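You operate a simulated robot arm through the tools that you are given. There is no shell and no other tool. Be economical: measure what you need, move in short steps, check, and stop when the job is done.

You are at the controls of a simulated two-armed robot. One attempt, no reset.

TASK
Pick up the white mesh pot with one hand, pass it to the other hand and put it on the top of the multicore tray. Set down upright: white mesh pot.

Only the result counts: the job must be done as asked and must still hold three seconds after the hand-in. Knocking over, shifting, dropping, spilling or breaking anything else fails it.

THE ROBOT
Two 7-joint arms with two-finger parallel grippers on one trunk, on a base that drives. Base frame: it is fixed to the floor where the robot stands at the start and does not move with it; the origin is under the middle of the robot, x ahead of it, y to its left, z up; the surface under the hand at the start is at about z = 0.9. Lengths are in m, angles in degrees, forces in N, time in s.
The left shoulder is at the start at [0.07, 0.188, 1.19], the right one opposite. With the tool pointing down near the work surface each hand reaches from about 0.34 to 0.8 m from the robot's upright axis, wherever it stands, measured 20 degrees to its own side. Places, roughly: top of the multicore tray [-2.5, 1.9, 0.8]. Payload 3.91 kg a hand.
The tool frame of a hand sits at the grasp point between the pads (the TCP): z along the fingers, y along the line on which they close. The tips reach 0.03 m beyond it. The gripper opens to 0.11 m. The fingers are 0.02 m wide and 0.01 m thick; the gripper's body (0.048 by 0.112 m) begins 0.055 m behind the TCP.
Orientation is that of the tool frame in the base frame, as a unit quaternion [w, x, y, z]. With the fingers straight down and closing along the base's y, the tool's x points along the base's -x, its y along +y and its z along -z.

THE INTERFACE
- The arms move only by the tool nudge_tool. It takes "left_steps", "right_steps" or both (then of equal length, played together; a hand with none holds still); each is a list of rows, each an object (a shift or turn left out is 0, a gripper value left out holds the last) with "linear": the shift along the tool's x, y, z in m, a list of three; "rot": the turn, a rotation vector about the tool's x, y, z in degrees, a list of three; "jaw": the finger opening in m, from 0 to 0.11. In form: [{"linear": [tx, ty, tz], "rot": [wx, wy, wz], "jaw": jaw}, ...]. A call has 1 to 20 rows; each row is the pose to reach, as a shift and turn from the pose commanded when the call began, along the tool's axes at that moment. Rows are played at 5 a second. More than 0.05 m and 8.6 degrees between two rows, or a gripper value outside its range, and nothing of the call is played. A pose out of reach is approached as far as the arm can. The call stops where the force on the tool passes 40 N (or 10 N more than at its start, if that is more) or the arm is blocked; 0.2 s more then pass. Each finger travels about 0.072 m/s and halts on what it meets, pressing with about 21 N; the grip force reading is that of the motor and also rises with nothing between the fingers. The clock runs only during rows and for 0.2 s after the last one: add rows that repeat a pose to give the fingers time. The reply holds the time, the measured pose of the TCP, the force on the tool along the base axes, the opening and the grip force, in the units named above and with some noise, with the torque about the TCP (base axes, N m) and any sound that the robot's microphone picked up.
- Cameras (640 x 400 px; columns grow to the right, rows downward): "scene" is now at [0.1349, 0.0221, 1.4181]; the picture's right is [0.24, -0.97, 0.00], its down [-0.56, -0.14, -0.82] and it looks along [0.80, 0.20, -0.57] (base axes); focal length 263 px, centre (320, 200). "left" rides on the left gripper at [0.072, -0.017, -0.103] in its tool frame; the picture's right is [0.23, 0.97, 0.00], its down [-0.76, 0.18, -0.62] and it looks along [-0.61, 0.14, 0.78] (tool axes); focal length 222 px, centre (320, 200). "right" rides on the right gripper at [0.072, 0.017, -0.103] in its tool frame; the picture's right is [-0.23, 0.97, 0.00], its down [-0.76, -0.18, -0.62] and it looks along [-0.61, -0.14, 0.78] (tool axes); focal length 222 px, centre (320, 200). There is no depth. A picture from a camera that has moved, and an enlarged one, comes with that camera's place and axes in the base frame and with its lens.
- grab_frame(camera): a new picture of that camera. It takes no simulated time.
- lift_body(by): slides the trunk up (or, below 0, down) by that many m; the arms and the scene camera ride with it, the base frame stays. It gives what a move gives, with no picture.
- drive_base(legs): drives the robot by 1 to 6 legs, each [ahead, turn to the left] in m and degrees, along the robot's own axes; the way and the turn of a leg run together, so that a leg with both is an arc; at most 1.5 m and 180 degrees a leg. The arms and the cameras ride along, it lands a little off, and it stops where it bumps. It gives what a move gives.
- turn_head(pan, tilt): turns the head with the scene camera to pan (to the left, within 86 degrees either way) and tilt (down, from -29 to 69), counted from straight ahead of the robot. It gives what a move gives.
- enlarge(camera, box): a new picture of the part [left, top, right, bottom] of that camera's present view, enlarged. It takes no simulated time.
- close_job(): hands the job in; it is judged then, once.

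Work in short steps. Places have to be worked out from the pictures, the camera data and where the tool is seen: move nearer, look again, correct. Check each grasp and each placing, and mend what went wrong. You have 120 turns and 88 pictures in all, those below and enlarged ones among them. Open the grippers and draw the arms clear of the work before you hand the job in, unless the task says otherwise; then end with one line.

The tools are called after "Call:" as name(argument=value, ...) on one line, values as JSON. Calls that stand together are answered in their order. nudge_tool: Moves the arms, as the interface text tells. Its arguments: {"type":"object","properties":{"left_steps":{"type":"array","items":{"type":"object","properties":{"linear":{"type":"array","items":{"type":"number"}},"rot":{"type":"array","items":{"type":"number"}},"jaw":{"type":"number"}}}},"right_steps":{"type":"array","items":{"type":"object","properties":{"linear":{"type":"array","items":{"type":"number"}},"rot":{"type":"array","items":{"type":"number"}},"jaw":{"type":"number"}}}}},"required":[]} The other tools are called the same way: lift_body (by) slides the trunk up or down; drive_base (legs) drives the base; turn_head (pan, tilt) turns the head that bears the scene camera; grab_frame (camera) takes a picture; enlarge (camera, box) takes an enlarged picture of a part of a camera's view; close_job () hands the job in.

At the start:

```text
time_s: 0.0
left_tcp_pos: [0.5123, 0.3789, 1.2146]
left_tool_rot: [0.0, 0.0, 1.0, 0.0]
left_contact_force: [-0.3, -0.5, -0.1]
left_moment: [-0.01, -0.03, -0.03]
left_width: 0.1102
left_gripper_force: 0.0
right_tcp_pos: [0.5829, -0.1081, 1.2138]
right_tool_rot: [0.0, 0.001, 1.0, 0.0]
right_contact_force: [0.4, 0.4, -0.5]
right_moment: [-0.01, 0.01, -0.02]
right_width: 0.1098
right_gripper_force: 0.1
trunk travel left (down, up): [-0.7, 0.24]
robot x, y, heading: [-0.0002, -0.001, 0.1]
head pan, tilt: [13.8, 34.9]
```

scene: 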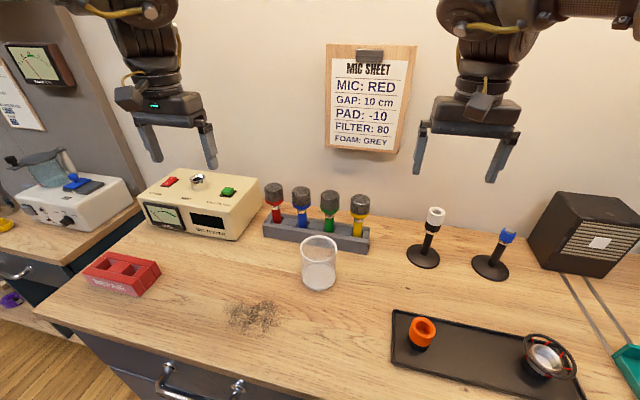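
right: 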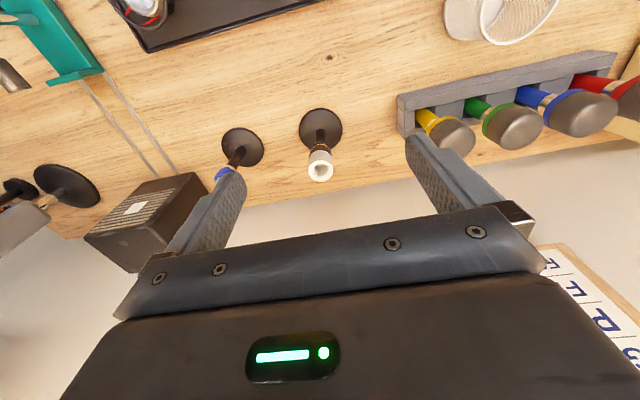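
left: 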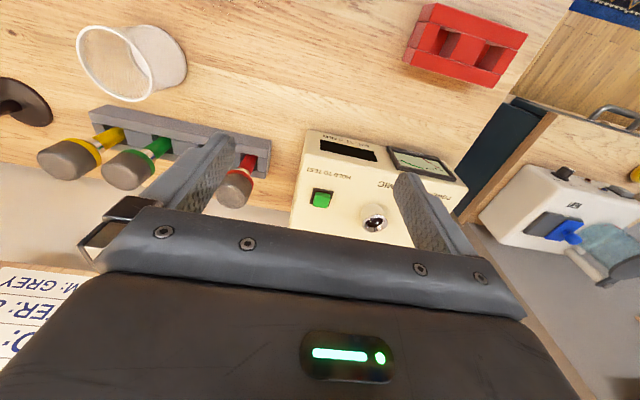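

The white mesh pot appears to stand near (0.53, 0.12). I'll look closer at it and its surroundings.

Call:
enlarge(camera="scene", box=[240, 170, 400, 320])

Call:
enlarge(camera="left", box=[40, 0, 240, 125])

```text
2.67 times, centred on (320, 245) of scene
camera zoom: at [0.1349, 0.0221, 1.4181], right [0.24, -0.97, 0.0], down [-0.56, -0.14, -0.82], along [0.8, 0.2, -0.57], focal length 700 px, centre (320, 80)
```

zoom: 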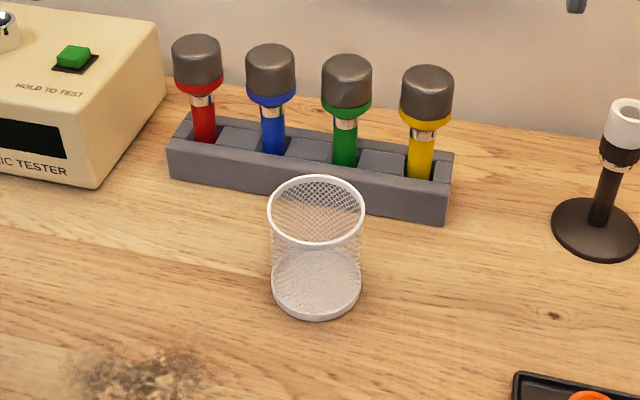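

```text
3.20 times, centred on (140, 62) of left
camera zoom: at [0.441, 0.3611, 1.3164], right [-0.23, 0.97, 0.0], down [0.76, 0.18, 0.62], along [0.61, 0.14, -0.78], focal length 711 px, centre (896, 640)
```

zoom: 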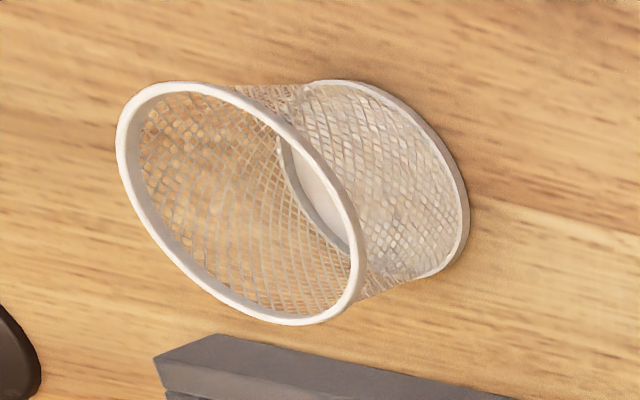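

The pot is about 0.08 m wide and 0.10 m tall at roughly (0.54, 0.124), and it's empty. I'll bring the open left hand above it and leave clearance.

Call:
nudge_tool(left_steps=[{"linear": [-0.004, -0.037, 0.005], "jaw": 0.11}, {"linear": [-0.008, -0.073, 0.015]}, {"linear": [-0.012, -0.11, 0.03]}, {"linear": [-0.016, -0.146, 0.045]}, {"linear": [-0.02, -0.183, 0.06]}, {"linear": [-0.024, -0.219, 0.075]}, {"linear": [-0.028, -0.255, 0.095]}])

Call:
grab_frame(camera="left")

Call:
grab_frame(camera="scene")

```text
time_s: 1.6
left_tcp_pos: [0.5433, 0.1209, 1.1163]
left_tool_rot: [-0.001, 0.0, 1.0, 0.0]
left_contact_force: [0.2, 0.2, -0.3]
left_moment: [0.02, 0.03, -0.01]
left_width: 0.1099
left_gripper_force: 0.1
right_tcp_pos: [0.5842, -0.1099, 1.2133]
right_tool_rot: [0.0, 0.0, 1.0, 0.002]
right_contact_force: [0.2, -0.4, -0.6]
right_moment: [0.0, 0.03, 0.0]
right_width: 0.1099
right_gripper_force: 0.0
trunk travel left (down, up): [-0.7, 0.24]
robot x, y, heading: [0.0013, -0.0005, 0.0]
head pan, tilt: [13.8, 34.9]
```

```text
82 pictures are left
camera left: at [0.4719, 0.1032, 1.2199], right [-0.23, 0.97, 0.0], down [0.76, 0.18, 0.62], along [0.61, 0.14, -0.78], focal length 222 px, centre (320, 200)
```

left: 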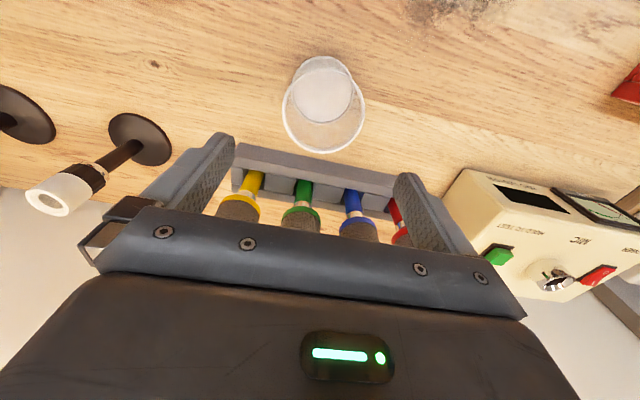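

```text
81 pictures are left
camera scene: at [0.1361, 0.0198, 1.418], right [0.24, -0.97, 0.0], down [-0.56, -0.14, -0.82], along [0.8, 0.2, -0.57], focal length 263 px, centre (320, 200)
```

scene: 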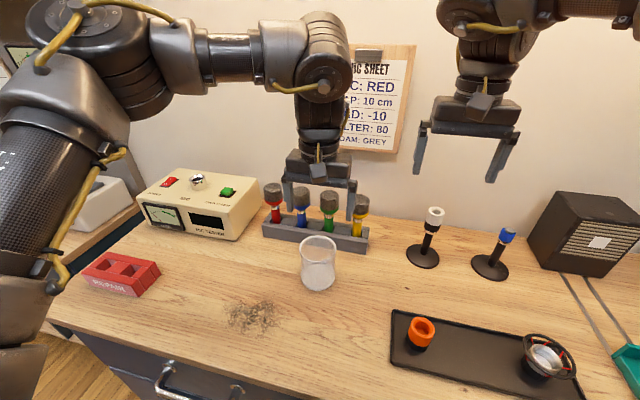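

The pot re-measures at about (0.538, 0.121), almost directly below the hand. I'll descend so the fingers straddle only the top 4 cm, leaving the lower part free for the other hand.

Call:
nudge_tool(left_steps=[{"linear": [0.005, 0.0005, 0.04]}, {"linear": [0.005, 0.0005, 0.08]}, {"linear": [0.005, 0.0005, 0.105]}, {"linear": [0.005, 0.0005, 0.126]}])

Call:
enlarge(camera="scene", box=[240, 170, 400, 320])

Call:
grab_frame(camera="left")

```text
time_s: 2.6
left_tcp_pos: [0.5371, 0.124, 0.9916]
left_tool_rot: [-0.001, 0.001, 1.0, -0.001]
left_contact_force: [-0.6, 0.1, 0.2]
left_moment: [-0.01, 0.0, -0.03]
left_width: 0.1102
left_gripper_force: 0.0
right_tcp_pos: [0.5846, -0.1083, 1.2138]
right_tool_rot: [0.0, 0.0, 1.0, 0.0]
right_contact_force: [0.4, 0.4, 0.7]
right_moment: [0.0, -0.02, 0.02]
right_width: 0.11
right_gripper_force: 0.1
trunk travel left (down, up): [-0.7, 0.24]
robot x, y, heading: [0.0021, -0.0017, 0.0]
head pan, tilt: [13.8, 34.9]
```

```text
2.67 times, centred on (320, 245) of scene
camera zoom: at [0.136, 0.0224, 1.418], right [0.24, -0.97, 0.0], down [-0.56, -0.14, -0.82], along [0.8, 0.2, -0.57], focal length 700 px, centre (320, 80)
```

zoom: 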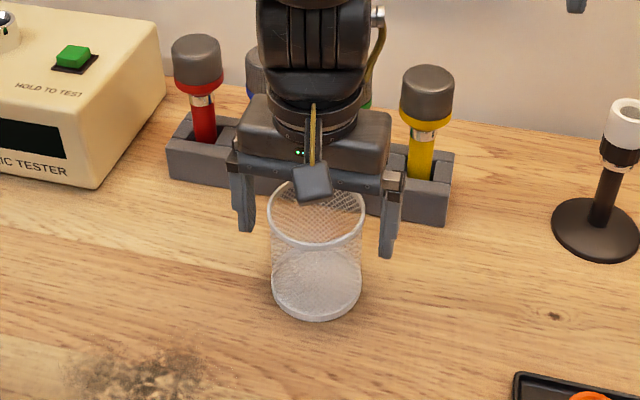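

```text
79 pictures are left
camera left: at [0.4647, 0.1059, 1.0952], right [-0.23, 0.97, 0.0], down [0.76, 0.18, 0.62], along [0.61, 0.14, -0.78], focal length 222 px, centre (320, 200)
```

left: 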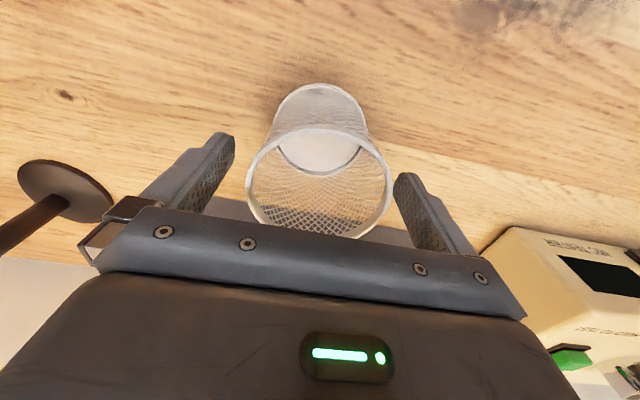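

The pot is centred between the fingers and its rim is near the TCP's height. I'll go 7 mm lower and close.

Call:
nudge_tool(left_steps=[{"linear": [0, 0, 0.007]}, {"linear": [0, -0.001, 0.007], "jaw": 0.085}, {"linear": [0, -0.001, 0.007], "jaw": 0.06}, {"linear": [0, -0.001, 0.007], "jaw": 0.06}, {"linear": [0, -0.001, 0.007], "jaw": 0.06}])

Call:
enlarge(camera="scene", box=[240, 170, 400, 320])

```text
time_s: 3.8
left_tcp_pos: [0.5362, 0.1223, 0.9867]
left_tool_rot: [-0.001, 0.001, 1.0, 0.0]
left_contact_force: [-0.2, 0.0, 1.0]
left_moment: [0.01, 0.0, 0.0]
left_width: 0.0769
left_gripper_force: 21.1
right_tcp_pos: [0.5836, -0.1078, 1.2141]
right_tool_rot: [0.0, 0.001, 1.0, 0.0]
right_contact_force: [-0.1, -0.2, -0.4]
right_moment: [0.0, 0.0, -0.03]
right_width: 0.11
right_gripper_force: 0.0
trunk travel left (down, up): [-0.7, 0.24]
robot x, y, heading: [-0.0018, -0.0031, 0.3]
head pan, tilt: [13.8, 34.9]
```

```text
2.67 times, centred on (320, 245) of scene
camera zoom: at [0.135, 0.0219, 1.4181], right [0.24, -0.97, 0.0], down [-0.56, -0.14, -0.82], along [0.8, 0.2, -0.57], focal length 700 px, centre (320, 80)
```

zoom: 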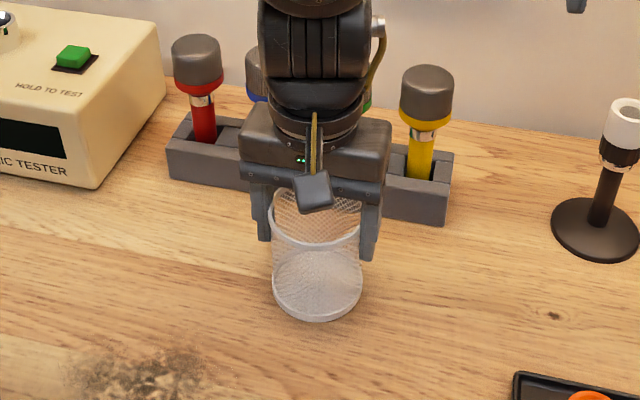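

The grip is firm at 0.077 m wide. I'll lift it straight up 0.2 m.

Call:
nudge_tool(left_steps=[{"linear": [0, 0, -0.02]}, {"linear": [0, 0, -0.06]}, {"linear": [0, 0, -0.1]}, {"linear": [0, 0, -0.15]}, {"linear": [0, 0, -0.2]}])

Call:
grab_frame(camera="scene")

Call:
grab_frame(camera="right")

```text
time_s: 5.0
left_tcp_pos: [0.534, 0.1235, 1.1873]
left_tool_rot: [0.0, 0.001, 1.0, 0.0]
left_contact_force: [-1.2, -0.5, -1.2]
left_moment: [0.05, -0.02, 0.01]
left_width: 0.0771
left_gripper_force: 21.3
right_tcp_pos: [0.5817, -0.1099, 1.214]
right_tool_rot: [0.001, 0.0, 1.0, 0.0]
right_contact_force: [-0.4, 0.5, -0.3]
right_moment: [0.01, -0.01, 0.0]
right_width: 0.1101
right_gripper_force: 0.0
trunk travel left (down, up): [-0.7, 0.24]
robot x, y, heading: [0.0028, -0.0018, 0.2]
head pan, tilt: [13.8, 34.9]
```

```text
77 pictures are left
camera scene: at [0.133, 0.0206, 1.4182], right [0.24, -0.97, 0.0], down [-0.55, -0.14, -0.82], along [0.8, 0.2, -0.57], focal length 263 px, centre (320, 200)
```

scene: 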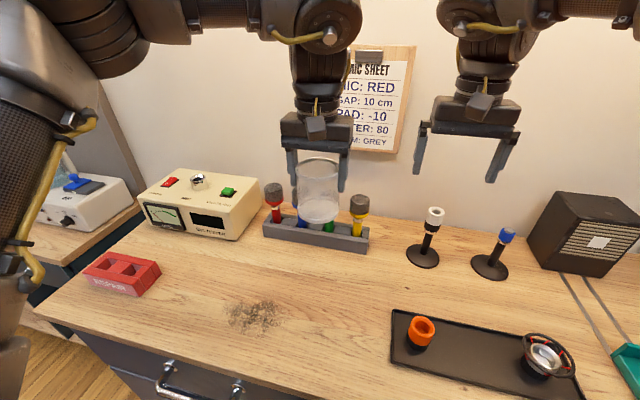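

```text
76 pictures are left
camera right: at [0.5087, -0.0931, 1.3173], right [0.23, 0.97, 0.0], down [0.76, -0.18, 0.62], along [0.61, -0.14, -0.78], focal length 222 px, centre (320, 200)
```

right: 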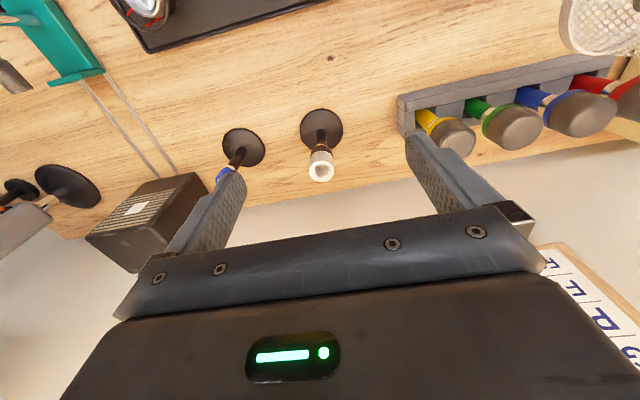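

The pot is lifted and upright. I'll back away from the bench so the hands clear it, then look around.

Call:
drive_base(legs=[[-0.5, 0]])

Call:
turn_head(pan=85, tilt=25)

Call:
grab_frame(camera="scene")

```text
time_s: 8.0
left_tcp_pos: [0.0368, 0.1211, 1.1858]
left_tool_rot: [-0.001, 0.005, 1.0, 0.0]
left_contact_force: [0.1, 0.4, -1.5]
left_moment: [0.0, 0.02, -0.01]
left_width: 0.0771
left_gripper_force: 21.2
right_tcp_pos: [0.0824, -0.1108, 1.2133]
right_tool_rot: [0.0, 0.005, 1.0, 0.0]
right_contact_force: [-0.3, -0.4, 0.1]
right_moment: [0.02, 0.05, -0.03]
right_width: 0.1099
right_gripper_force: 0.0
trunk travel left (down, up): [-0.7, 0.24]
robot x, y, heading: [-0.5014, 0.0067, -0.7]
head pan, tilt: [13.8, 34.9]
```

```text
time_s: 9.4
left_tcp_pos: [0.0366, 0.1217, 1.1856]
left_tool_rot: [-0.001, 0.006, 1.0, 0.0]
left_contact_force: [-0.5, -0.7, -2.1]
left_moment: [0.01, -0.01, 0.03]
left_width: 0.0773
left_gripper_force: 20.9
right_tcp_pos: [0.0815, -0.1112, 1.2135]
right_tool_rot: [0.0, 0.006, 1.0, -0.001]
right_contact_force: [0.0, 0.2, 0.0]
right_moment: [-0.01, 0.0, 0.0]
right_width: 0.1103
right_gripper_force: 0.1
trunk travel left (down, up): [-0.7, 0.24]
robot x, y, heading: [-0.5029, 0.0042, -0.6]
head pan, tilt: [85.0, 25.0]
```

```text
75 pictures are left
camera scene: at [-0.4424, 0.0947, 1.4337], right [1.0, -0.1, 0.0], down [-0.04, -0.42, -0.91], along [0.09, 0.9, -0.42], focal length 263 px, centre (320, 200)
```

scene: 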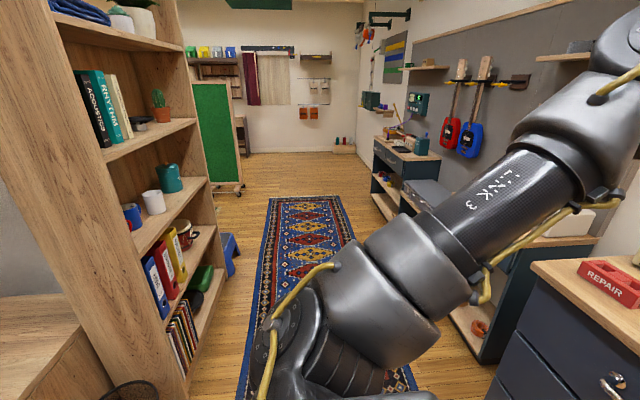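

There's a bookshelf to the left and an aisle beyond. I'll look to the right before planning a route.

Call:
turn_head(pan=-85, tilt=25)

Call:
grab_frame(camera="scene")

```text
time_s: 12.0
left_tcp_pos: [0.0368, 0.1208, 1.1858]
left_tool_rot: [-0.001, 0.005, 1.0, -0.001]
left_contact_force: [-0.3, -0.2, -0.6]
left_moment: [-0.03, -0.01, -0.02]
left_width: 0.0769
left_gripper_force: 21.0
right_tcp_pos: [0.0823, -0.1103, 1.2137]
right_tool_rot: [0.0, 0.006, 1.0, 0.0]
right_contact_force: [-0.6, -0.2, 0.0]
right_moment: [0.02, -0.02, 0.0]
right_width: 0.1099
right_gripper_force: 0.0
trunk travel left (down, up): [-0.7, 0.24]
robot x, y, heading: [-0.5038, -0.0, -0.5]
head pan, tilt: [-85.0, 25.0]
```

```text
74 pictures are left
camera scene: at [-0.4444, -0.0889, 1.4337], right [-1.0, -0.08, 0.0], down [-0.03, 0.42, -0.91], along [0.07, -0.9, -0.42], focal length 263 px, centre (320, 200)
```

scene: 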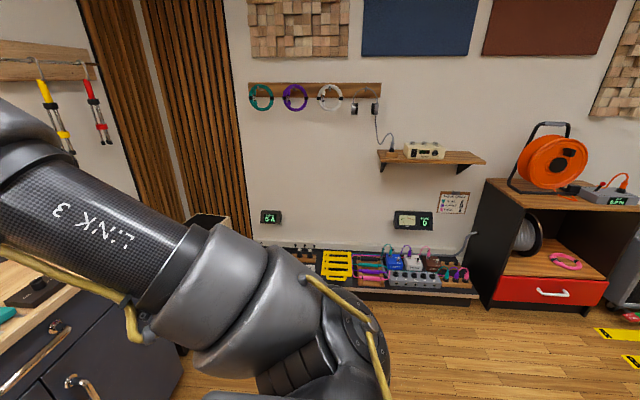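

The right side is open floor. I'll turn right 90° in place and view toward the back.

Call:
drive_base(legs=[[0, -90]])

Call:
grab_frame(camera="scene")

```text
time_s: 16.2
left_tcp_pos: [-0.3899, -0.5363, 1.1851]
left_tool_rot: [0.0, 0.715, 0.699, 0.0]
left_contact_force: [0.8, -1.2, -1.8]
left_moment: [0.02, -0.02, -0.03]
left_width: 0.0768
left_gripper_force: 21.1
right_tcp_pos: [-0.6218, -0.5785, 1.2142]
right_tool_rot: [0.0, 0.715, 0.699, -0.001]
right_contact_force: [-0.7, -0.4, -0.2]
right_moment: [0.0, 0.02, -0.03]
right_width: 0.1102
right_gripper_force: 0.1
trunk travel left (down, up): [-0.7, 0.24]
robot x, y, heading: [-0.4988, 0.0022, -91.4]
head pan, tilt: [-85.0, 25.0]
```

```text
73 pictures are left
camera scene: at [-0.5947, -0.0529, 1.4337], right [-0.06, 1.0, 0.0], down [0.42, 0.03, -0.91], along [-0.9, -0.06, -0.42], focal length 263 px, centre (320, 200)
```

scene: 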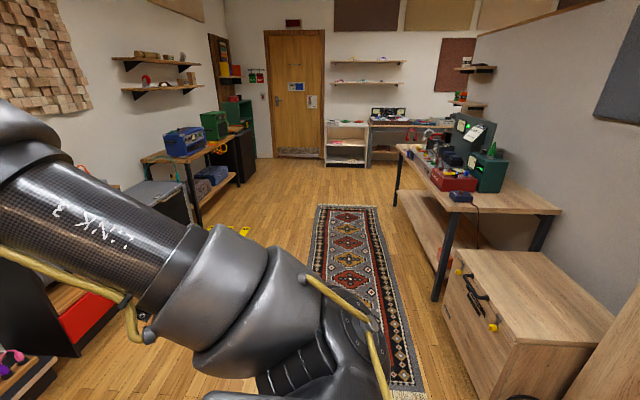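

The tray must be beyond the partition to the right, reached along the +y aisle. I'll turn back to face along that aisle, mid-width, and look.

Call:
drive_base(legs=[[0, 91], [0.12, 0], [0, 90]])

Call:
turn_head(pan=10, tilt=25)

Call:
grab_frame(camera="scene")

```text
time_s: 25.2
left_tcp_pos: [-0.5067, 0.5368, 1.1855]
left_tool_rot: [0.001, 0.709, -0.705, 0.001]
left_contact_force: [0.1, -0.4, -2.0]
left_moment: [0.0, 0.01, -0.03]
left_width: 0.0769
left_gripper_force: 21.2
right_tcp_pos: [-0.2749, 0.5847, 1.2132]
right_tool_rot: [0.0, 0.709, -0.705, 0.0]
right_contact_force: [0.3, 0.2, -0.3]
right_moment: [-0.02, -0.02, 0.01]
right_width: 0.1101
right_gripper_force: 0.1
trunk travel left (down, up): [-0.7, 0.24]
robot x, y, heading: [-0.3784, -0.0013, 90.5]
head pan, tilt: [-85.0, 25.0]
```

```text
time_s: 26.9
left_tcp_pos: [-0.5064, 0.5375, 1.184]
left_tool_rot: [0.0, 0.709, -0.705, 0.0]
left_contact_force: [0.8, -0.6, -0.7]
left_moment: [-0.02, 0.01, -0.04]
left_width: 0.0772
left_gripper_force: 20.7
right_tcp_pos: [-0.2759, 0.5853, 1.214]
right_tool_rot: [0.0, 0.71, -0.704, 0.0]
right_contact_force: [-0.3, 0.0, 0.3]
right_moment: [0.01, 0.01, 0.03]
right_width: 0.1101
right_gripper_force: 0.1
trunk travel left (down, up): [-0.7, 0.24]
robot x, y, heading: [-0.3768, 0.002, 90.5]
head pan, tilt: [10.0, 25.0]
```

```text
72 pictures are left
camera scene: at [-0.3974, 0.1428, 1.4337], right [0.98, 0.18, 0.0], down [0.08, -0.42, -0.91], along [-0.16, 0.89, -0.42], focal length 263 px, centre (320, 200)
```

scene: 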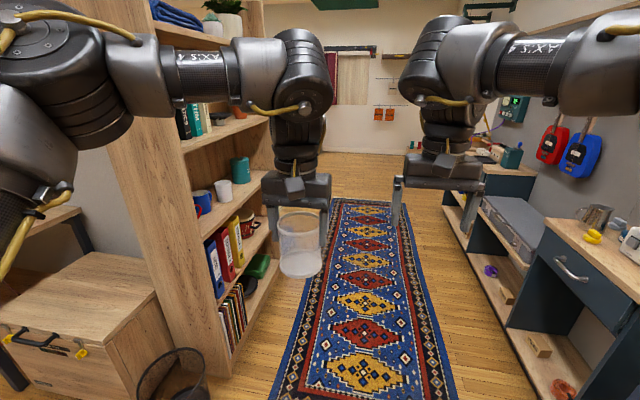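

The aisle is clear and about 1.6 m wide, so I'll drive forward 1.2 m and look left for the tray.

Call:
drive_base(legs=[[0.3, -10], [0.5, 10], [0.4, 0]])

Call:
turn_head(pan=40, tilt=20)

Call:
grab_frame(camera="scene")

```text
time_s: 33.6
left_tcp_pos: [-0.4541, 1.7462, 1.1856]
left_tool_rot: [0.0, 0.711, -0.703, 0.0]
left_contact_force: [0.2, 0.2, -1.1]
left_moment: [0.0, -0.03, -0.01]
left_width: 0.077
left_gripper_force: 20.9
right_tcp_pos: [-0.2216, 1.794, 1.2142]
right_tool_rot: [0.0, 0.711, -0.703, 0.0]
right_contact_force: [0.7, 0.4, -0.5]
right_moment: [0.01, -0.01, 0.02]
right_width: 0.11
right_gripper_force: 0.0
trunk travel left (down, up): [-0.7, 0.24]
robot x, y, heading: [-0.3232, 1.2086, 90.7]
head pan, tilt: [10.0, 25.0]
```

```text
time_s: 34.6
left_tcp_pos: [-0.4539, 1.7468, 1.1869]
left_tool_rot: [-0.001, 0.711, -0.703, 0.0]
left_contact_force: [0.2, 0.4, -1.0]
left_moment: [0.01, -0.01, 0.01]
left_width: 0.0771
left_gripper_force: 21.7
right_tcp_pos: [-0.2227, 1.796, 1.2138]
right_tool_rot: [0.0, 0.711, -0.703, 0.0]
right_contact_force: [0.2, 0.4, 0.5]
right_moment: [-0.03, 0.0, -0.02]
right_width: 0.11
right_gripper_force: 0.0
trunk travel left (down, up): [-0.7, 0.24]
robot x, y, heading: [-0.3249, 1.2118, 90.9]
head pan, tilt: [40.0, 20.0]
```

```text
71 pictures are left
camera scene: at [-0.3856, 1.3324, 1.4418], right [0.76, 0.65, 0.0], down [0.22, -0.26, -0.94], along [-0.61, 0.71, -0.34], focal length 263 px, centre (320, 200)
```

scene: 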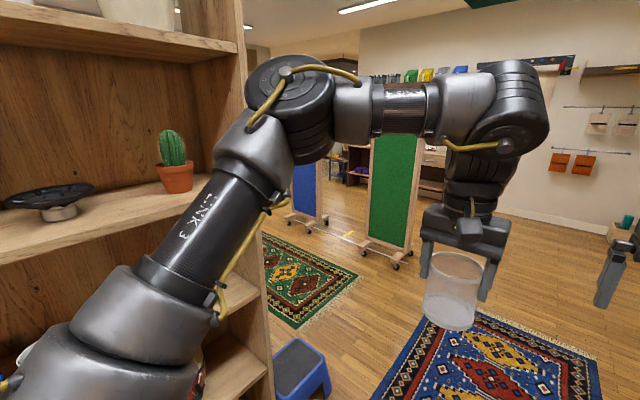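

The aisle opens left past the shelf and a blue stool, toward two boards on casters at y≈3.5. I'll drive forward 1.4 m and look left.

Call:
drive_base(legs=[[1.4, 0]])

Call:
turn_head(pan=80, tilt=25)

Call:
grab_frame(camera="scene")

```text
time_s: 41.5
left_tcp_pos: [-0.4783, 3.1433, 1.1862]
left_tool_rot: [0.0, 0.714, -0.7, -0.001]
left_contact_force: [0.4, -0.6, -1.0]
left_moment: [-0.02, 0.01, -0.03]
left_width: 0.0771
left_gripper_force: 21.1
right_tcp_pos: [-0.2483, 3.1957, 1.2147]
right_tool_rot: [0.0, 0.714, -0.7, 0.001]
right_contact_force: [0.1, -0.1, 0.1]
right_moment: [-0.05, -0.01, 0.03]
right_width: 0.11
right_gripper_force: 0.0
trunk travel left (down, up): [-0.7, 0.24]
robot x, y, heading: [-0.3478, 2.6111, 91.1]
head pan, tilt: [40.0, 20.0]
```

```text
time_s: 42.6
left_tcp_pos: [-0.479, 3.1441, 1.1864]
left_tool_rot: [0.0, 0.714, -0.701, 0.001]
left_contact_force: [-0.3, 0.0, -0.6]
left_moment: [0.0, -0.02, -0.02]
left_width: 0.077
left_gripper_force: 20.9
right_tcp_pos: [-0.2485, 3.1947, 1.2138]
right_tool_rot: [0.0, 0.714, -0.7, 0.0]
right_contact_force: [-0.5, 0.5, -0.5]
right_moment: [-0.02, 0.02, -0.02]
right_width: 0.11
right_gripper_force: 0.1
trunk travel left (down, up): [-0.7, 0.24]
robot x, y, heading: [-0.3439, 2.6085, 91.0]
head pan, tilt: [80.0, 25.0]
```

```text
70 pictures are left
camera scene: at [-0.4376, 2.6752, 1.4337], right [0.16, 0.99, 0.0], down [0.42, -0.07, -0.91], along [-0.9, 0.14, -0.42], focal length 263 px, centre (320, 200)
```

scene: 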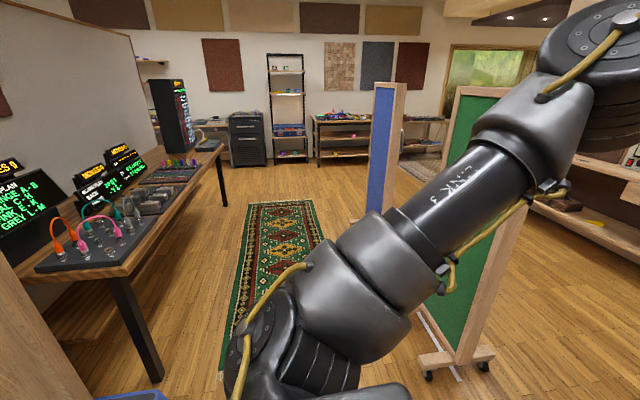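

The tray's stated place projects to about (176, 169) in this view, on the patch bench. I'll enlarge that area.

Call:
enlarge(camera="scene", box=[20, 100, 260, 250])

```text
2.67 times, centred on (140, 175) of scene
camera zoom: at [-0.4376, 2.6752, 1.4337], right [0.16, 0.99, 0.0], down [0.42, -0.07, -0.91], along [-0.9, 0.14, -0.42], focal length 700 px, centre (800, 267)
```

zoom: 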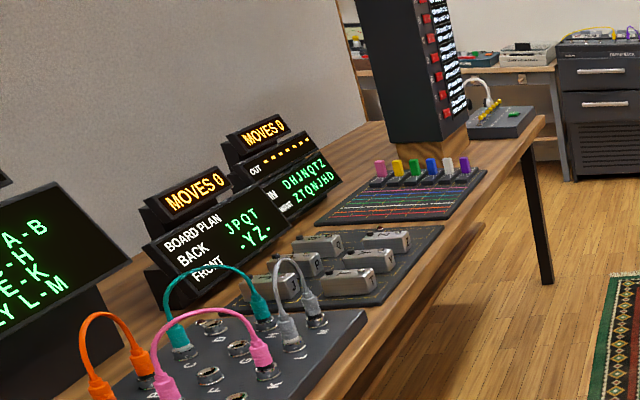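

The tray is the flat panel with coloured plugs and lines, with other gear on each side. I'll turn to face -x and drive along y≈2.6, between the bench (y<2.0) and the boards (y>3.35).

Call:
drive_base(legs=[[0, 89], [1.2, 0]])

Call:
turn_head(pan=40, tilt=30)

Call:
grab_frame(camera="scene")

```text
time_s: 52.6
left_tcp_pos: [-2.0947, 2.4613, 1.1862]
left_tool_rot: [0.0, 1.0, 0.007, 0.0]
left_contact_force: [-0.7, 0.6, -1.1]
left_moment: [0.0, -0.03, 0.02]
left_width: 0.0771
left_gripper_force: 20.9
right_tcp_pos: [-2.146, 2.6918, 1.2132]
right_tool_rot: [0.0, 1.0, 0.008, 0.0]
right_contact_force: [-0.5, -0.2, 0.3]
right_moment: [0.03, 0.0, 0.02]
right_width: 0.1097
right_gripper_force: 0.2
trunk travel left (down, up): [-0.7, 0.24]
robot x, y, heading: [-1.5613, 2.5904, -179.0]
head pan, tilt: [80.0, 25.0]
```

```text
time_s: 53.7
left_tcp_pos: [-2.096, 2.4613, 1.1861]
left_tool_rot: [0.0, 1.0, 0.007, 0.001]
left_contact_force: [-0.6, 0.8, -1.7]
left_moment: [0.01, -0.03, 0.0]
left_width: 0.0768
left_gripper_force: 20.9
right_tcp_pos: [-2.1457, 2.6923, 1.2139]
right_tool_rot: [0.0, 1.0, 0.008, 0.0]
right_contact_force: [0.2, -0.4, 0.2]
right_moment: [0.01, 0.01, 0.02]
right_width: 0.1103
right_gripper_force: 0.1
trunk travel left (down, up): [-0.7, 0.24]
robot x, y, heading: [-1.5615, 2.5927, -179.2]
head pan, tilt: [40.0, 30.0]
```

```text
68 pictures are left
camera scene: at [-1.6807, 2.5337, 1.4257], right [-0.65, 0.76, 0.0], down [0.38, 0.33, -0.87], along [-0.65, -0.57, -0.5], focal length 263 px, centre (320, 200)
```

scene: 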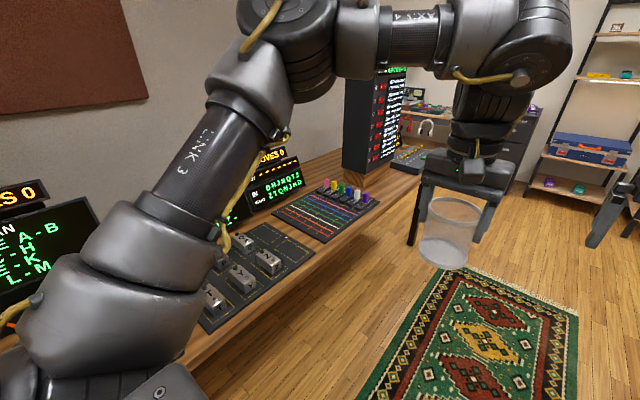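

The tray centre measures about (-2.46, 1.885), matching the task text. I'm in open floor, so I'll do the handover here: the right hand will grip low from the robot's side, tilted forward. First I'll pitch the right hand up to 35° below horizontal and pull it back a little.

Call:
nudge_tool(right_steps=[{"linear": [0.018, 0, 0.011], "rot": [0, -7.9, 0], "jaw": 0.11}, {"linear": [0.035, 0, 0.022], "rot": [0, -15.7, 0]}, {"linear": [0.052, 0, 0.033], "rot": [0, -23.6, 0]}, {"linear": [0.07, 0, 0.044], "rot": [0, -31.4, 0]}, {"linear": [0.087, 0, 0.055], "rot": [0, -39.3, 0]}, {"linear": [0.105, 0, 0.066], "rot": [0, -47.1, 0]}, {"linear": [0.12, 0, 0.078], "rot": [0, -55, 0]}, {"linear": [0.12, 0, 0.078], "rot": [0, -55, 0]}])

Call:
turn_head(pan=0, tilt=35)

Call:
grab_frame(camera="scene")

```text
time_s: 55.5
left_tcp_pos: [-2.0962, 2.4601, 1.1865]
left_tool_rot: [-0.001, 1.0, 0.007, 0.0]
left_contact_force: [-0.2, -1.3, -1.0]
left_moment: [0.06, -0.01, -0.01]
left_width: 0.0769
left_gripper_force: 20.9
right_tcp_pos: [-2.1925, 2.7616, 1.1702]
right_tool_rot: [0.005, 0.887, 0.01, -0.461]
right_contact_force: [-0.4, 0.0, -0.1]
right_moment: [0.01, 0.04, -0.04]
right_width: 0.1101
right_gripper_force: 0.0
right hand out of reach, approached as far as the arm can: row 3, 4, 5, 6, 7, 8
trunk travel left (down, up): [-0.7, 0.24]
robot x, y, heading: [-1.5632, 2.5945, -179.2]
head pan, tilt: [40.0, 30.0]
```

```text
time_s: 56.5
left_tcp_pos: [-2.0957, 2.4607, 1.1864]
left_tool_rot: [0.0, 1.0, 0.008, 0.002]
left_contact_force: [-0.3, 0.7, -1.0]
left_moment: [0.0, -0.01, 0.01]
left_width: 0.0771
left_gripper_force: 21.1
right_tcp_pos: [-2.1929, 2.762, 1.1708]
right_tool_rot: [0.005, 0.887, 0.009, -0.462]
right_contact_force: [-0.1, -0.5, -0.5]
right_moment: [0.01, 0.02, -0.02]
right_width: 0.11
right_gripper_force: 0.1
trunk travel left (down, up): [-0.7, 0.24]
robot x, y, heading: [-1.5618, 2.5899, -179.0]
head pan, tilt: [0.0, 35.0]
```

```text
67 pictures are left
camera scene: at [-1.7006, 2.5916, 1.4179], right [-0.02, 1.0, 0.0], down [0.57, 0.01, -0.82], along [-0.82, -0.01, -0.57], focal length 263 px, centre (320, 200)
```

scene: 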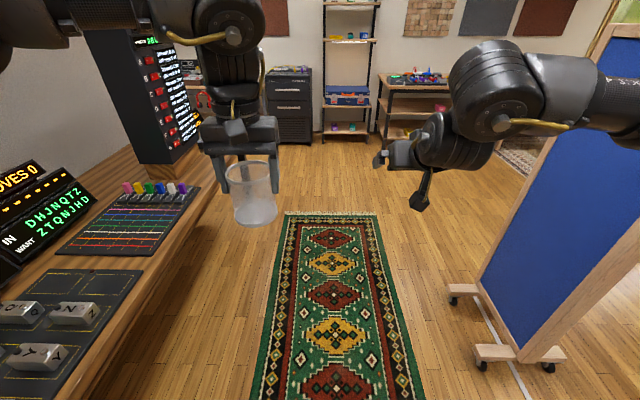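

The right hand reached the tilt but not the position. It stopped around 0.63 ahead and 0.18 right of the robot, so I'll test moving it left and down while keeping that tilt.

Call:
nudge_tool(right_steps=[{"linear": [0.02, 0.03, 0]}, {"linear": [0.02, 0.06, 0]}, {"linear": [0.02, 0.09, 0]}])

```text
time_s: 57.3
left_tcp_pos: [-2.0948, 2.4601, 1.186]
left_tool_rot: [0.0, 1.0, 0.007, 0.001]
left_contact_force: [0.4, -0.2, -0.4]
left_moment: [0.0, 0.01, -0.02]
left_width: 0.0769
left_gripper_force: 21.5
right_tcp_pos: [-2.2194, 2.6786, 1.1535]
right_tool_rot: [0.003, 0.887, 0.008, -0.461]
right_contact_force: [0.2, -0.3, -0.7]
right_moment: [0.04, 0.02, -0.03]
right_width: 0.1099
right_gripper_force: 0.1
right hand out of reach, approached as far as the arm can: row 1, 2, 3
trunk travel left (down, up): [-0.7, 0.24]
robot x, y, heading: [-1.5628, 2.5921, -179.3]
head pan, tilt: [0.0, 35.0]
```

The right hand now sits about 0.656 ahead and 0.094 to the right, so I'll bring the pot to it instead. The left hand will rise, carry the pot over and just ahead of the right fingers, and stop high.

Call:
nudge_tool(left_steps=[{"linear": [0, 0, -0.04]}, {"linear": [0, 0, -0.08]}, {"linear": [0, 0, -0.114]}, {"linear": [-0.029, -0.035, -0.114]}, {"linear": [-0.058, -0.071, -0.114]}, {"linear": [-0.087, -0.106, -0.114]}, {"linear": [-0.116, -0.142, -0.114]}, {"linear": [-0.145, -0.178, -0.114]}, {"linear": [-0.1735, -0.213, -0.114]}, {"linear": [-0.1735, -0.213, -0.114]}])

Call:
grab_frame(camera="scene")

Call:
grab_frame(camera="right")

```text
time_s: 59.4
left_tcp_pos: [-2.1509, 2.5906, 1.2633]
left_tool_rot: [-0.037, 0.998, 0.043, -0.005]
left_contact_force: [5.6, -15.9, -0.9]
left_moment: [-1.0, -0.34, -0.24]
left_width: 0.0773
left_gripper_force: 21.3
left hand out of reach, approached as far as the arm can: row 4, 5, 6, 7, 8, 9, 10
right_tcp_pos: [-2.2232, 2.6914, 1.1496]
right_tool_rot: [-0.005, 0.889, 0.004, -0.458]
right_contact_force: [-5.7, 14.9, -0.7]
right_moment: [-0.69, -0.24, 0.74]
right_width: 0.1075
right_gripper_force: 0.1
trunk travel left (down, up): [-0.7, 0.24]
robot x, y, heading: [-1.5599, 2.5965, -179.1]
head pan, tilt: [0.0, 35.0]
stopped in row 10 (right hand): the force on the tool passed its limit at 42 N (the readings are from after the stop); the commanded pose is now the measured one
```

```text
66 pictures are left
camera scene: at [-1.7024, 2.5927, 1.4177], right [-0.01, 1.0, 0.0], down [0.57, 0.01, -0.82], along [-0.82, -0.01, -0.57], focal length 263 px, centre (320, 200)
```

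scene: 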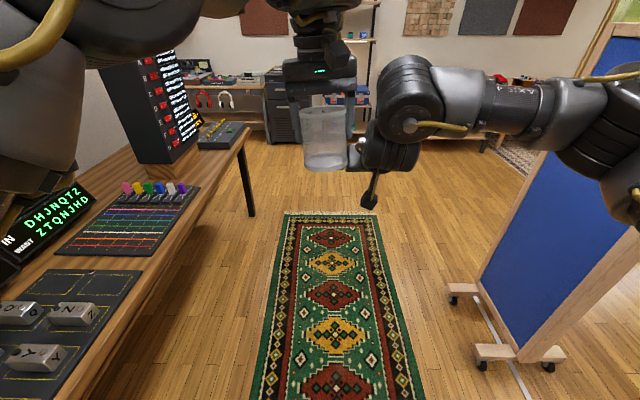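

```text
65 pictures are left
camera right: at [-2.0972, 2.6737, 1.1492], right [-0.13, -0.98, 0.17], down [0.06, 0.16, 0.98], along [-0.99, 0.14, 0.04], focal length 222 px, centre (320, 200)
```

right: 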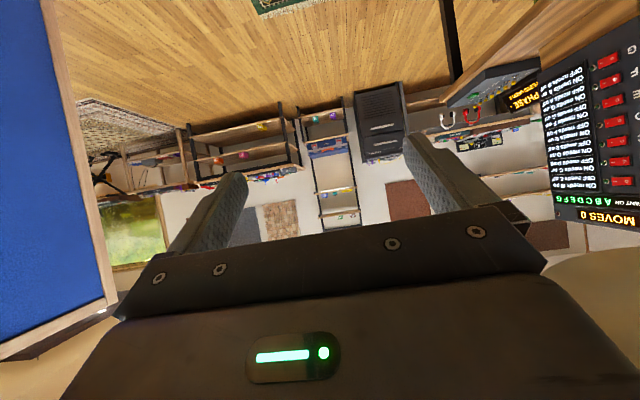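

The left arm ran out of reach at that height and the hands touched lightly; the pot is still gripped. I'll back the left hand away to its own side.

Call:
nudge_tool(left_steps=[{"linear": [0, 0.04, 0]}, {"linear": [0.01, 0.08, 0]}, {"linear": [0.02, 0.12, 0.02]}])

Call:
grab_frame(camera="scene")

Call:
grab_frame(camera="left")

```text
time_s: 60.2
left_tcp_pos: [-2.1204, 2.471, 1.2332]
left_tool_rot: [-0.038, 0.998, 0.041, -0.006]
left_contact_force: [-1.3, -0.5, -1.5]
left_moment: [0.04, -0.04, 0.0]
left_width: 0.0768
left_gripper_force: 20.9
right_tcp_pos: [-2.2206, 2.6833, 1.1509]
right_tool_rot: [-0.005, 0.889, 0.007, -0.458]
right_contact_force: [0.8, -0.6, 0.0]
right_moment: [-0.02, -0.02, -0.01]
right_width: 0.1098
right_gripper_force: 0.0
trunk travel left (down, up): [-0.7, 0.24]
robot x, y, heading: [-1.5606, 2.5954, -179.2]
head pan, tilt: [0.0, 35.0]
```

```text
64 pictures are left
camera scene: at [-1.7015, 2.5873, 1.4178], right [-0.02, 1.0, 0.0], down [0.57, 0.01, -0.82], along [-0.82, -0.01, -0.57], focal length 263 px, centre (320, 200)
```

scene: 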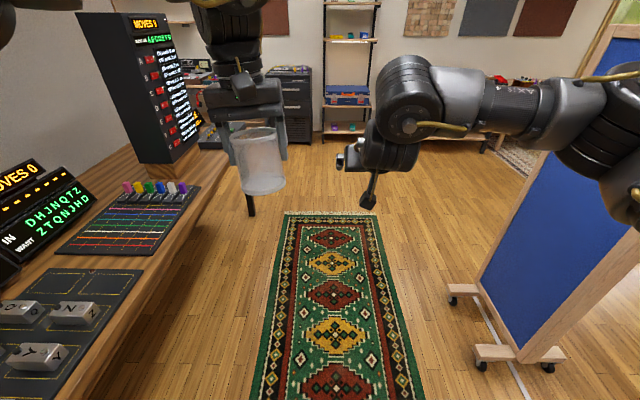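

```text
63 pictures are left
camera left: at [-2.0486, 2.4854, 1.3358], right [0.3, -0.95, -0.08], down [-0.73, -0.29, 0.62], along [-0.61, -0.13, -0.78], focal length 222 px, centre (320, 200)
```

left: 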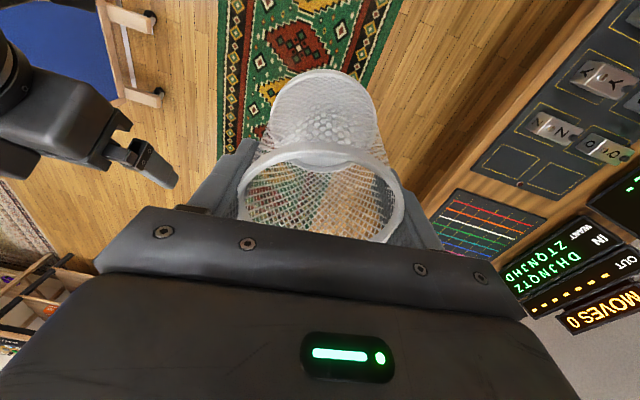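

The hands are separated and the pot is still well seated. The arms reach farther lower down, so I'll lower both hands about 0.18 m, level the left hand and pull the right hand back slightly.

Call:
nudge_tool(left_steps=[{"linear": [0, 0, 0.04], "rot": [-2.2, 0.3, 2.0]}, {"linear": [0, 0, 0.08], "rot": [-4.4, 0.65, 3.9]}, {"linear": [0, 0, 0.12], "rot": [-4.4, 0.65, 3.9]}, {"linear": [0, 0, 0.16], "rot": [-4.4, 0.65, 3.9]}, {"linear": [0, 0, 0.19], "rot": [-4.4, 0.65, 3.9]}, {"linear": [0, 0, 0.19], "rot": [-4.4, 0.65, 3.9]}], right_steps=[{"linear": [0.037, -0.005, 0.024]}, {"linear": [0.074, -0.01, 0.04]}, {"linear": [0.11, -0.015, 0.05]}, {"linear": [0.15, -0.02, 0.045]}, {"linear": [0.185, -0.02, 0.032]}, {"linear": [0.185, -0.02, 0.032]}])

Call:
grab_frame(camera="scene")

```text
time_s: 61.6
left_tcp_pos: [-2.1221, 2.4902, 1.0451]
left_tool_rot: [0.002, 1.0, 0.007, -0.002]
left_contact_force: [1.1, -1.2, -0.6]
left_moment: [0.01, 0.01, 0.0]
left_width: 0.0771
left_gripper_force: 20.9
right_tcp_pos: [-2.1867, 2.7245, 0.9612]
right_tool_rot: [-0.004, 0.889, 0.006, -0.459]
right_contact_force: [-0.5, 0.5, 0.5]
right_moment: [-0.03, 0.0, 0.0]
right_width: 0.1102
right_gripper_force: 0.1
right hand out of reach, approached as far as the arm can: row 2, 3, 4, 5, 6
trunk travel left (down, up): [-0.7, 0.24]
robot x, y, heading: [-1.5606, 2.5939, -179.1]
head pan, tilt: [0.0, 35.0]
```

```text
62 pictures are left
camera scene: at [-1.6997, 2.5917, 1.418], right [-0.02, 1.0, 0.0], down [0.57, 0.01, -0.82], along [-0.82, -0.01, -0.57], focal length 263 px, centre (320, 200)
```

scene: 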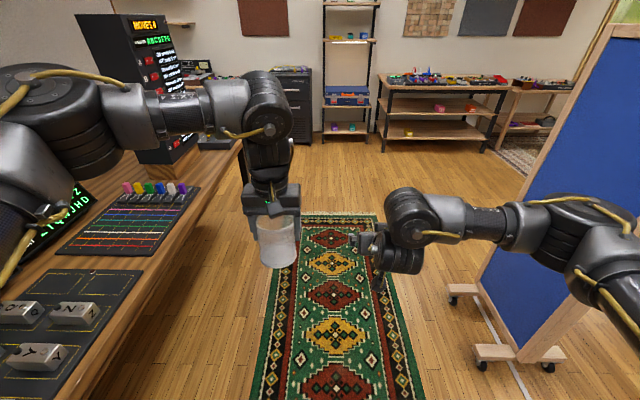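

The right hand is out at x≈0.63 ahead again because its wrist limits pointing forward. I'll set it at about (0.66, -0.09) and bring the left hand around the front, first ahead and then across, staying above it.

Call:
nudge_tool(left_steps=[{"linear": [-0.04, 0, -0.02]}, {"linear": [-0.08, 0, -0.04]}, {"linear": [-0.12, 0, -0.065]}, {"linear": [-0.152, 0, -0.065]}, {"linear": [-0.152, -0.02, -0.065]}, {"linear": [-0.152, -0.02, -0.065]}], right_steps=[{"linear": [-0.01, 0.0, 0.015]}, {"linear": [-0.02, 0.02, 0.029]}, {"linear": [-0.02, 0.035, 0.029]}, {"linear": [-0.02, 0.05, 0.029]}, {"linear": [-0.02, 0.05, 0.029]}, {"linear": [-0.02, 0.05, 0.029]}])

```text
time_s: 63.0
left_tcp_pos: [-2.2253, 2.4937, 1.1052]
left_tool_rot: [0.001, 1.0, 0.007, -0.002]
left_contact_force: [0.5, -0.7, -0.6]
left_moment: [0.01, 0.0, -0.03]
left_width: 0.0767
left_gripper_force: 20.8
left hand out of reach, approached as far as the arm can: row 3, 4, 5, 6
right_tcp_pos: [-2.2259, 2.6742, 0.9601]
right_tool_rot: [-0.003, 0.888, 0.007, -0.459]
right_contact_force: [-0.4, 0.4, 0.2]
right_moment: [-0.02, 0.0, 0.02]
right_width: 0.1098
right_gripper_force: 0.0
trunk travel left (down, up): [-0.7, 0.24]
robot x, y, heading: [-1.5606, 2.5969, -179.0]
head pan, tilt: [0.0, 35.0]
```

The left hand also hit its limit at that height. The right forearm naturally comes in from the side, so I'll yaw the right hand 60° to point forward-left and pull it in. The left hand will retreat and yaw 60° too, so the fingers close along the same axis.

Call:
nudge_tool(left_steps=[{"linear": [0.015, 0.01, 0], "rot": [0, 0, -7.5]}, {"linear": [0.03, 0.02, 0], "rot": [0, 0, -15]}, {"linear": [0.045, 0.03, 0], "rot": [0, 0, -22.5]}, {"linear": [0.06, 0.04, 0], "rot": [0, 0, -30]}, {"linear": [0.075, 0.05, 0], "rot": [0, 0, -37.5]}, {"linear": [0.09, 0.06, 0], "rot": [0, 0, -45]}, {"linear": [0.105, 0.07, 0], "rot": [0, 0, -52.5]}, {"linear": [0.116, 0.08, 0], "rot": [0, 0, -60]}, {"linear": [0.116, 0.08, 0], "rot": [0, 0, -60]}], right_steps=[{"linear": [0.012, -0.004, -0.017], "rot": [-6.14, 0, -4.3]}, {"linear": [0.024, -0.008, -0.034], "rot": [-12.28, 0, -8.6]}, {"linear": [0.035, -0.011, -0.05], "rot": [-18.4, 0, -12.9]}, {"linear": [0.047, -0.015, -0.067], "rot": [-24.55, 0, -17.2]}, {"linear": [0.059, -0.019, -0.084], "rot": [-30.7, 0, -21.5]}, {"linear": [0.071, -0.023, -0.1], "rot": [-36.8, 0, -25.8]}, {"linear": [0.082, -0.026, -0.117], "rot": [-43, 0, -30.1]}, {"linear": [0.094, -0.03, -0.134], "rot": [-49.1, 0, -34.4]}, {"linear": [0.094, -0.03, -0.134], "rot": [-49.1, 0, -34.4]}])

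Call:
grab_frame(camera="scene")

```text
time_s: 65.0
left_tcp_pos: [-2.2159, 2.4243, 1.145]
left_tool_rot: [0.0, 0.904, 0.427, 0.0]
left_contact_force: [-1.4, -0.7, -0.7]
left_moment: [0.04, -0.01, 0.0]
left_width: 0.0776
left_gripper_force: 21.1
left hand out of reach, approached as far as the arm can: row 4, 5, 6, 7, 8, 9
right_tcp_pos: [-2.0605, 2.7045, 0.9607]
right_tool_rot: [0.229, 0.769, 0.449, -0.392]
right_contact_force: [-0.2, -0.3, 0.2]
right_moment: [0.01, 0.02, -0.02]
right_width: 0.1102
right_gripper_force: 0.2
trunk travel left (down, up): [-0.7, 0.24]
robot x, y, heading: [-1.5618, 2.5916, -179.0]
head pan, tilt: [0.0, 35.0]
```

```text
61 pictures are left
camera scene: at [-1.702, 2.5877, 1.4177], right [-0.02, 1.0, 0.0], down [0.57, 0.01, -0.82], along [-0.82, -0.01, -0.57], focal length 263 px, centre (320, 200)
```

scene: 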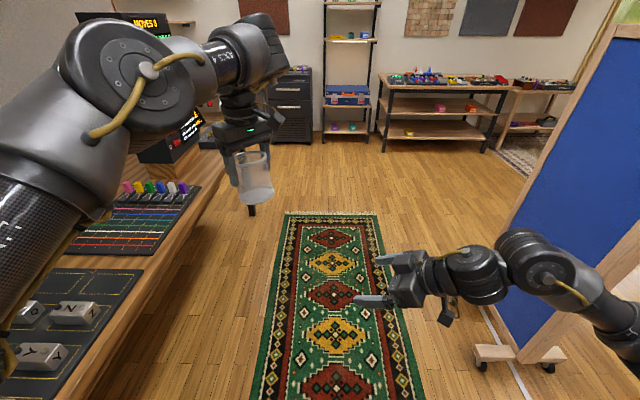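

The right hand reached its pose exactly. The left hand struggles with the yaw at this height, so I'll bring it closer and lower while keeping about 50° of yaw.

Call:
nudge_tool(left_steps=[{"linear": [0.024, 0.015, 0.026]}, {"linear": [0.048, 0.029, 0.052]}, {"linear": [0.072, 0.044, 0.078]}, {"linear": [0.097, 0.058, 0.105]}, {"linear": [0.097, 0.058, 0.105]}, {"linear": [0.097, 0.058, 0.105]}])

Call:
grab_frame(camera="scene")

```text
time_s: 66.4
left_tcp_pos: [-2.2309, 2.4082, 1.0871]
left_tool_rot: [0.0, 0.905, 0.425, 0.002]
left_contact_force: [-0.7, 0.9, -0.8]
left_moment: [-0.01, -0.05, 0.01]
left_width: 0.077
left_gripper_force: 21.0
left hand out of reach, approached as far as the arm can: row 1, 2, 3, 4, 5, 6
right_tcp_pos: [-2.0625, 2.7046, 0.9608]
right_tool_rot: [0.229, 0.77, 0.448, -0.392]
right_contact_force: [0.0, 0.8, 0.0]
right_moment: [0.01, 0.02, 0.0]
right_width: 0.1099
right_gripper_force: 0.0
trunk travel left (down, up): [-0.7, 0.24]
robot x, y, heading: [-1.5607, 2.5933, -179.1]
head pan, tilt: [0.0, 35.0]
```

```text
60 pictures are left
camera scene: at [-1.7023, 2.5876, 1.4177], right [-0.01, 1.0, 0.0], down [0.57, 0.01, -0.82], along [-0.82, -0.01, -0.58], focal length 263 px, centre (320, 200)
```

scene: 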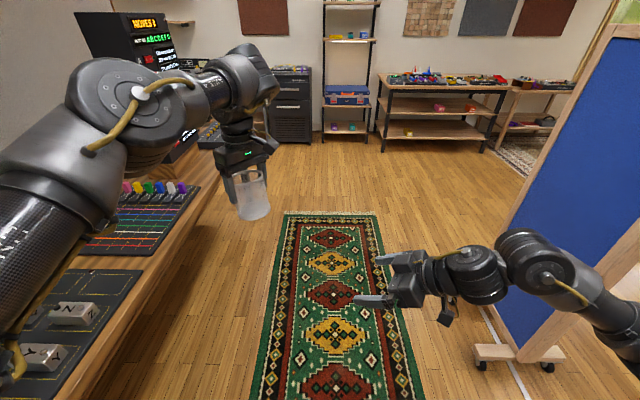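

The left hand is at its wrist yaw limit. The two hands' fingers grip at different heights, so exact axis alignment isn't needed. I'll return the left hand to about 20° yaw nearer the robot and turn the right hand to about 50°.

Call:
nudge_tool(left_steps=[{"linear": [0.0, 0.0, 0], "rot": [0, 0, 7.5]}, {"linear": [0.02, 0.015, 0], "rot": [0, 0, 15]}, {"linear": [0.045, 0.03, 0], "rot": [0, 0, 22.5]}, {"linear": [0.07, 0.045, -0.01], "rot": [0, 0, 29]}, {"linear": [0.088, 0.056, -0.01], "rot": [0, 0, 29]}, {"linear": [0.088, 0.056, -0.01], "rot": [0, 0, 29]}], right_steps=[{"rot": [4.1, 0, 2.85]}, {"rot": [8.2, 0, 5.7]}, {"rot": [8.2, 0, 5.7]}, {"rot": [8.2, 0, 5.7]}, {"rot": [8.2, 0, 5.7]}, {"rot": [8.2, 0, 5.7]}])

```text
time_s: 67.8
left_tcp_pos: [-2.144, 2.4472, 1.1012]
left_tool_rot: [0.0, 0.983, 0.186, -0.001]
left_contact_force: [-0.4, 0.8, -1.7]
left_moment: [-0.01, -0.02, 0.01]
left_width: 0.0769
left_gripper_force: 21.0
left hand out of reach, approached as far as the arm can: row 5, 6
right_tcp_pos: [-2.0635, 2.7075, 0.9613]
right_tool_rot: [0.193, 0.805, 0.38, -0.413]
right_contact_force: [-0.5, 0.7, -0.3]
right_moment: [-0.02, 0.05, 0.01]
right_width: 0.1101
right_gripper_force: 0.0
trunk travel left (down, up): [-0.7, 0.24]
robot x, y, heading: [-1.5587, 2.5922, -179.3]
head pan, tilt: [0.0, 35.0]
```

The left hand is fine at small yaw. I'll return it to 0° and set the right hand to about 35°, further forward, and check both reach.

Call:
nudge_tool(left_steps=[{"linear": [0.0, 0.0, 0], "rot": [0, 0, 7]}, {"linear": [0.015, -0.005, 0], "rot": [0, 0, 14]}, {"linear": [0.03, -0.01, 0], "rot": [0, 0, 20.6]}, {"linear": [0.03, -0.01, 0], "rot": [0, 0, 20.6]}], right_steps=[{"linear": [-0.016, -0.002, 0.023], "rot": [4.1, 0, 2.85]}, {"linear": [-0.032, -0.005, 0.046], "rot": [8.2, 0, 5.7]}, {"linear": [-0.0485, -0.0074, 0.069], "rot": [12.3, 0, 8.6]}, {"linear": [-0.0485, -0.0074, 0.069], "rot": [12.3, 0, 8.6]}])

Call:
grab_frame(camera="scene")

```text
time_s: 68.8
left_tcp_pos: [-2.119, 2.468, 1.0993]
left_tool_rot: [0.001, 1.0, 0.007, -0.001]
left_contact_force: [0.1, 0.5, -1.8]
left_moment: [-0.02, 0.0, -0.02]
left_width: 0.0773
left_gripper_force: 20.7
right_tcp_pos: [-2.1233, 2.6478, 0.9601]
right_tool_rot: [0.136, 0.847, 0.272, -0.435]
right_contact_force: [-1.0, 0.0, 0.6]
right_moment: [-0.03, 0.01, 0.01]
right_width: 0.11
right_gripper_force: 0.0
trunk travel left (down, up): [-0.7, 0.24]
robot x, y, heading: [-1.5613, 2.5911, -179.1]
head pan, tilt: [0.0, 35.0]
```

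```text
59 pictures are left
camera scene: at [-1.7006, 2.5921, 1.4179], right [-0.02, 1.0, 0.0], down [0.57, 0.01, -0.82], along [-0.82, -0.01, -0.57], focal length 263 px, centre (320, 200)
```

scene: 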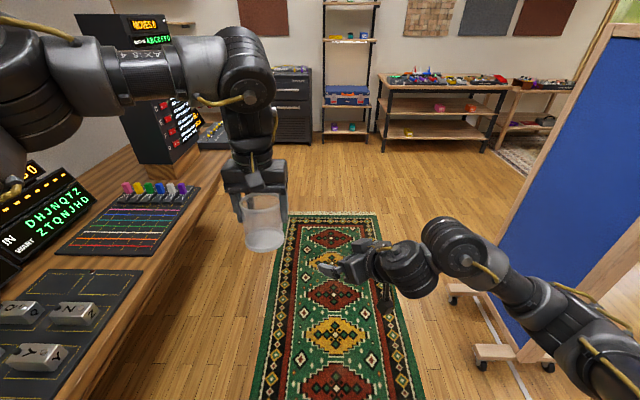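

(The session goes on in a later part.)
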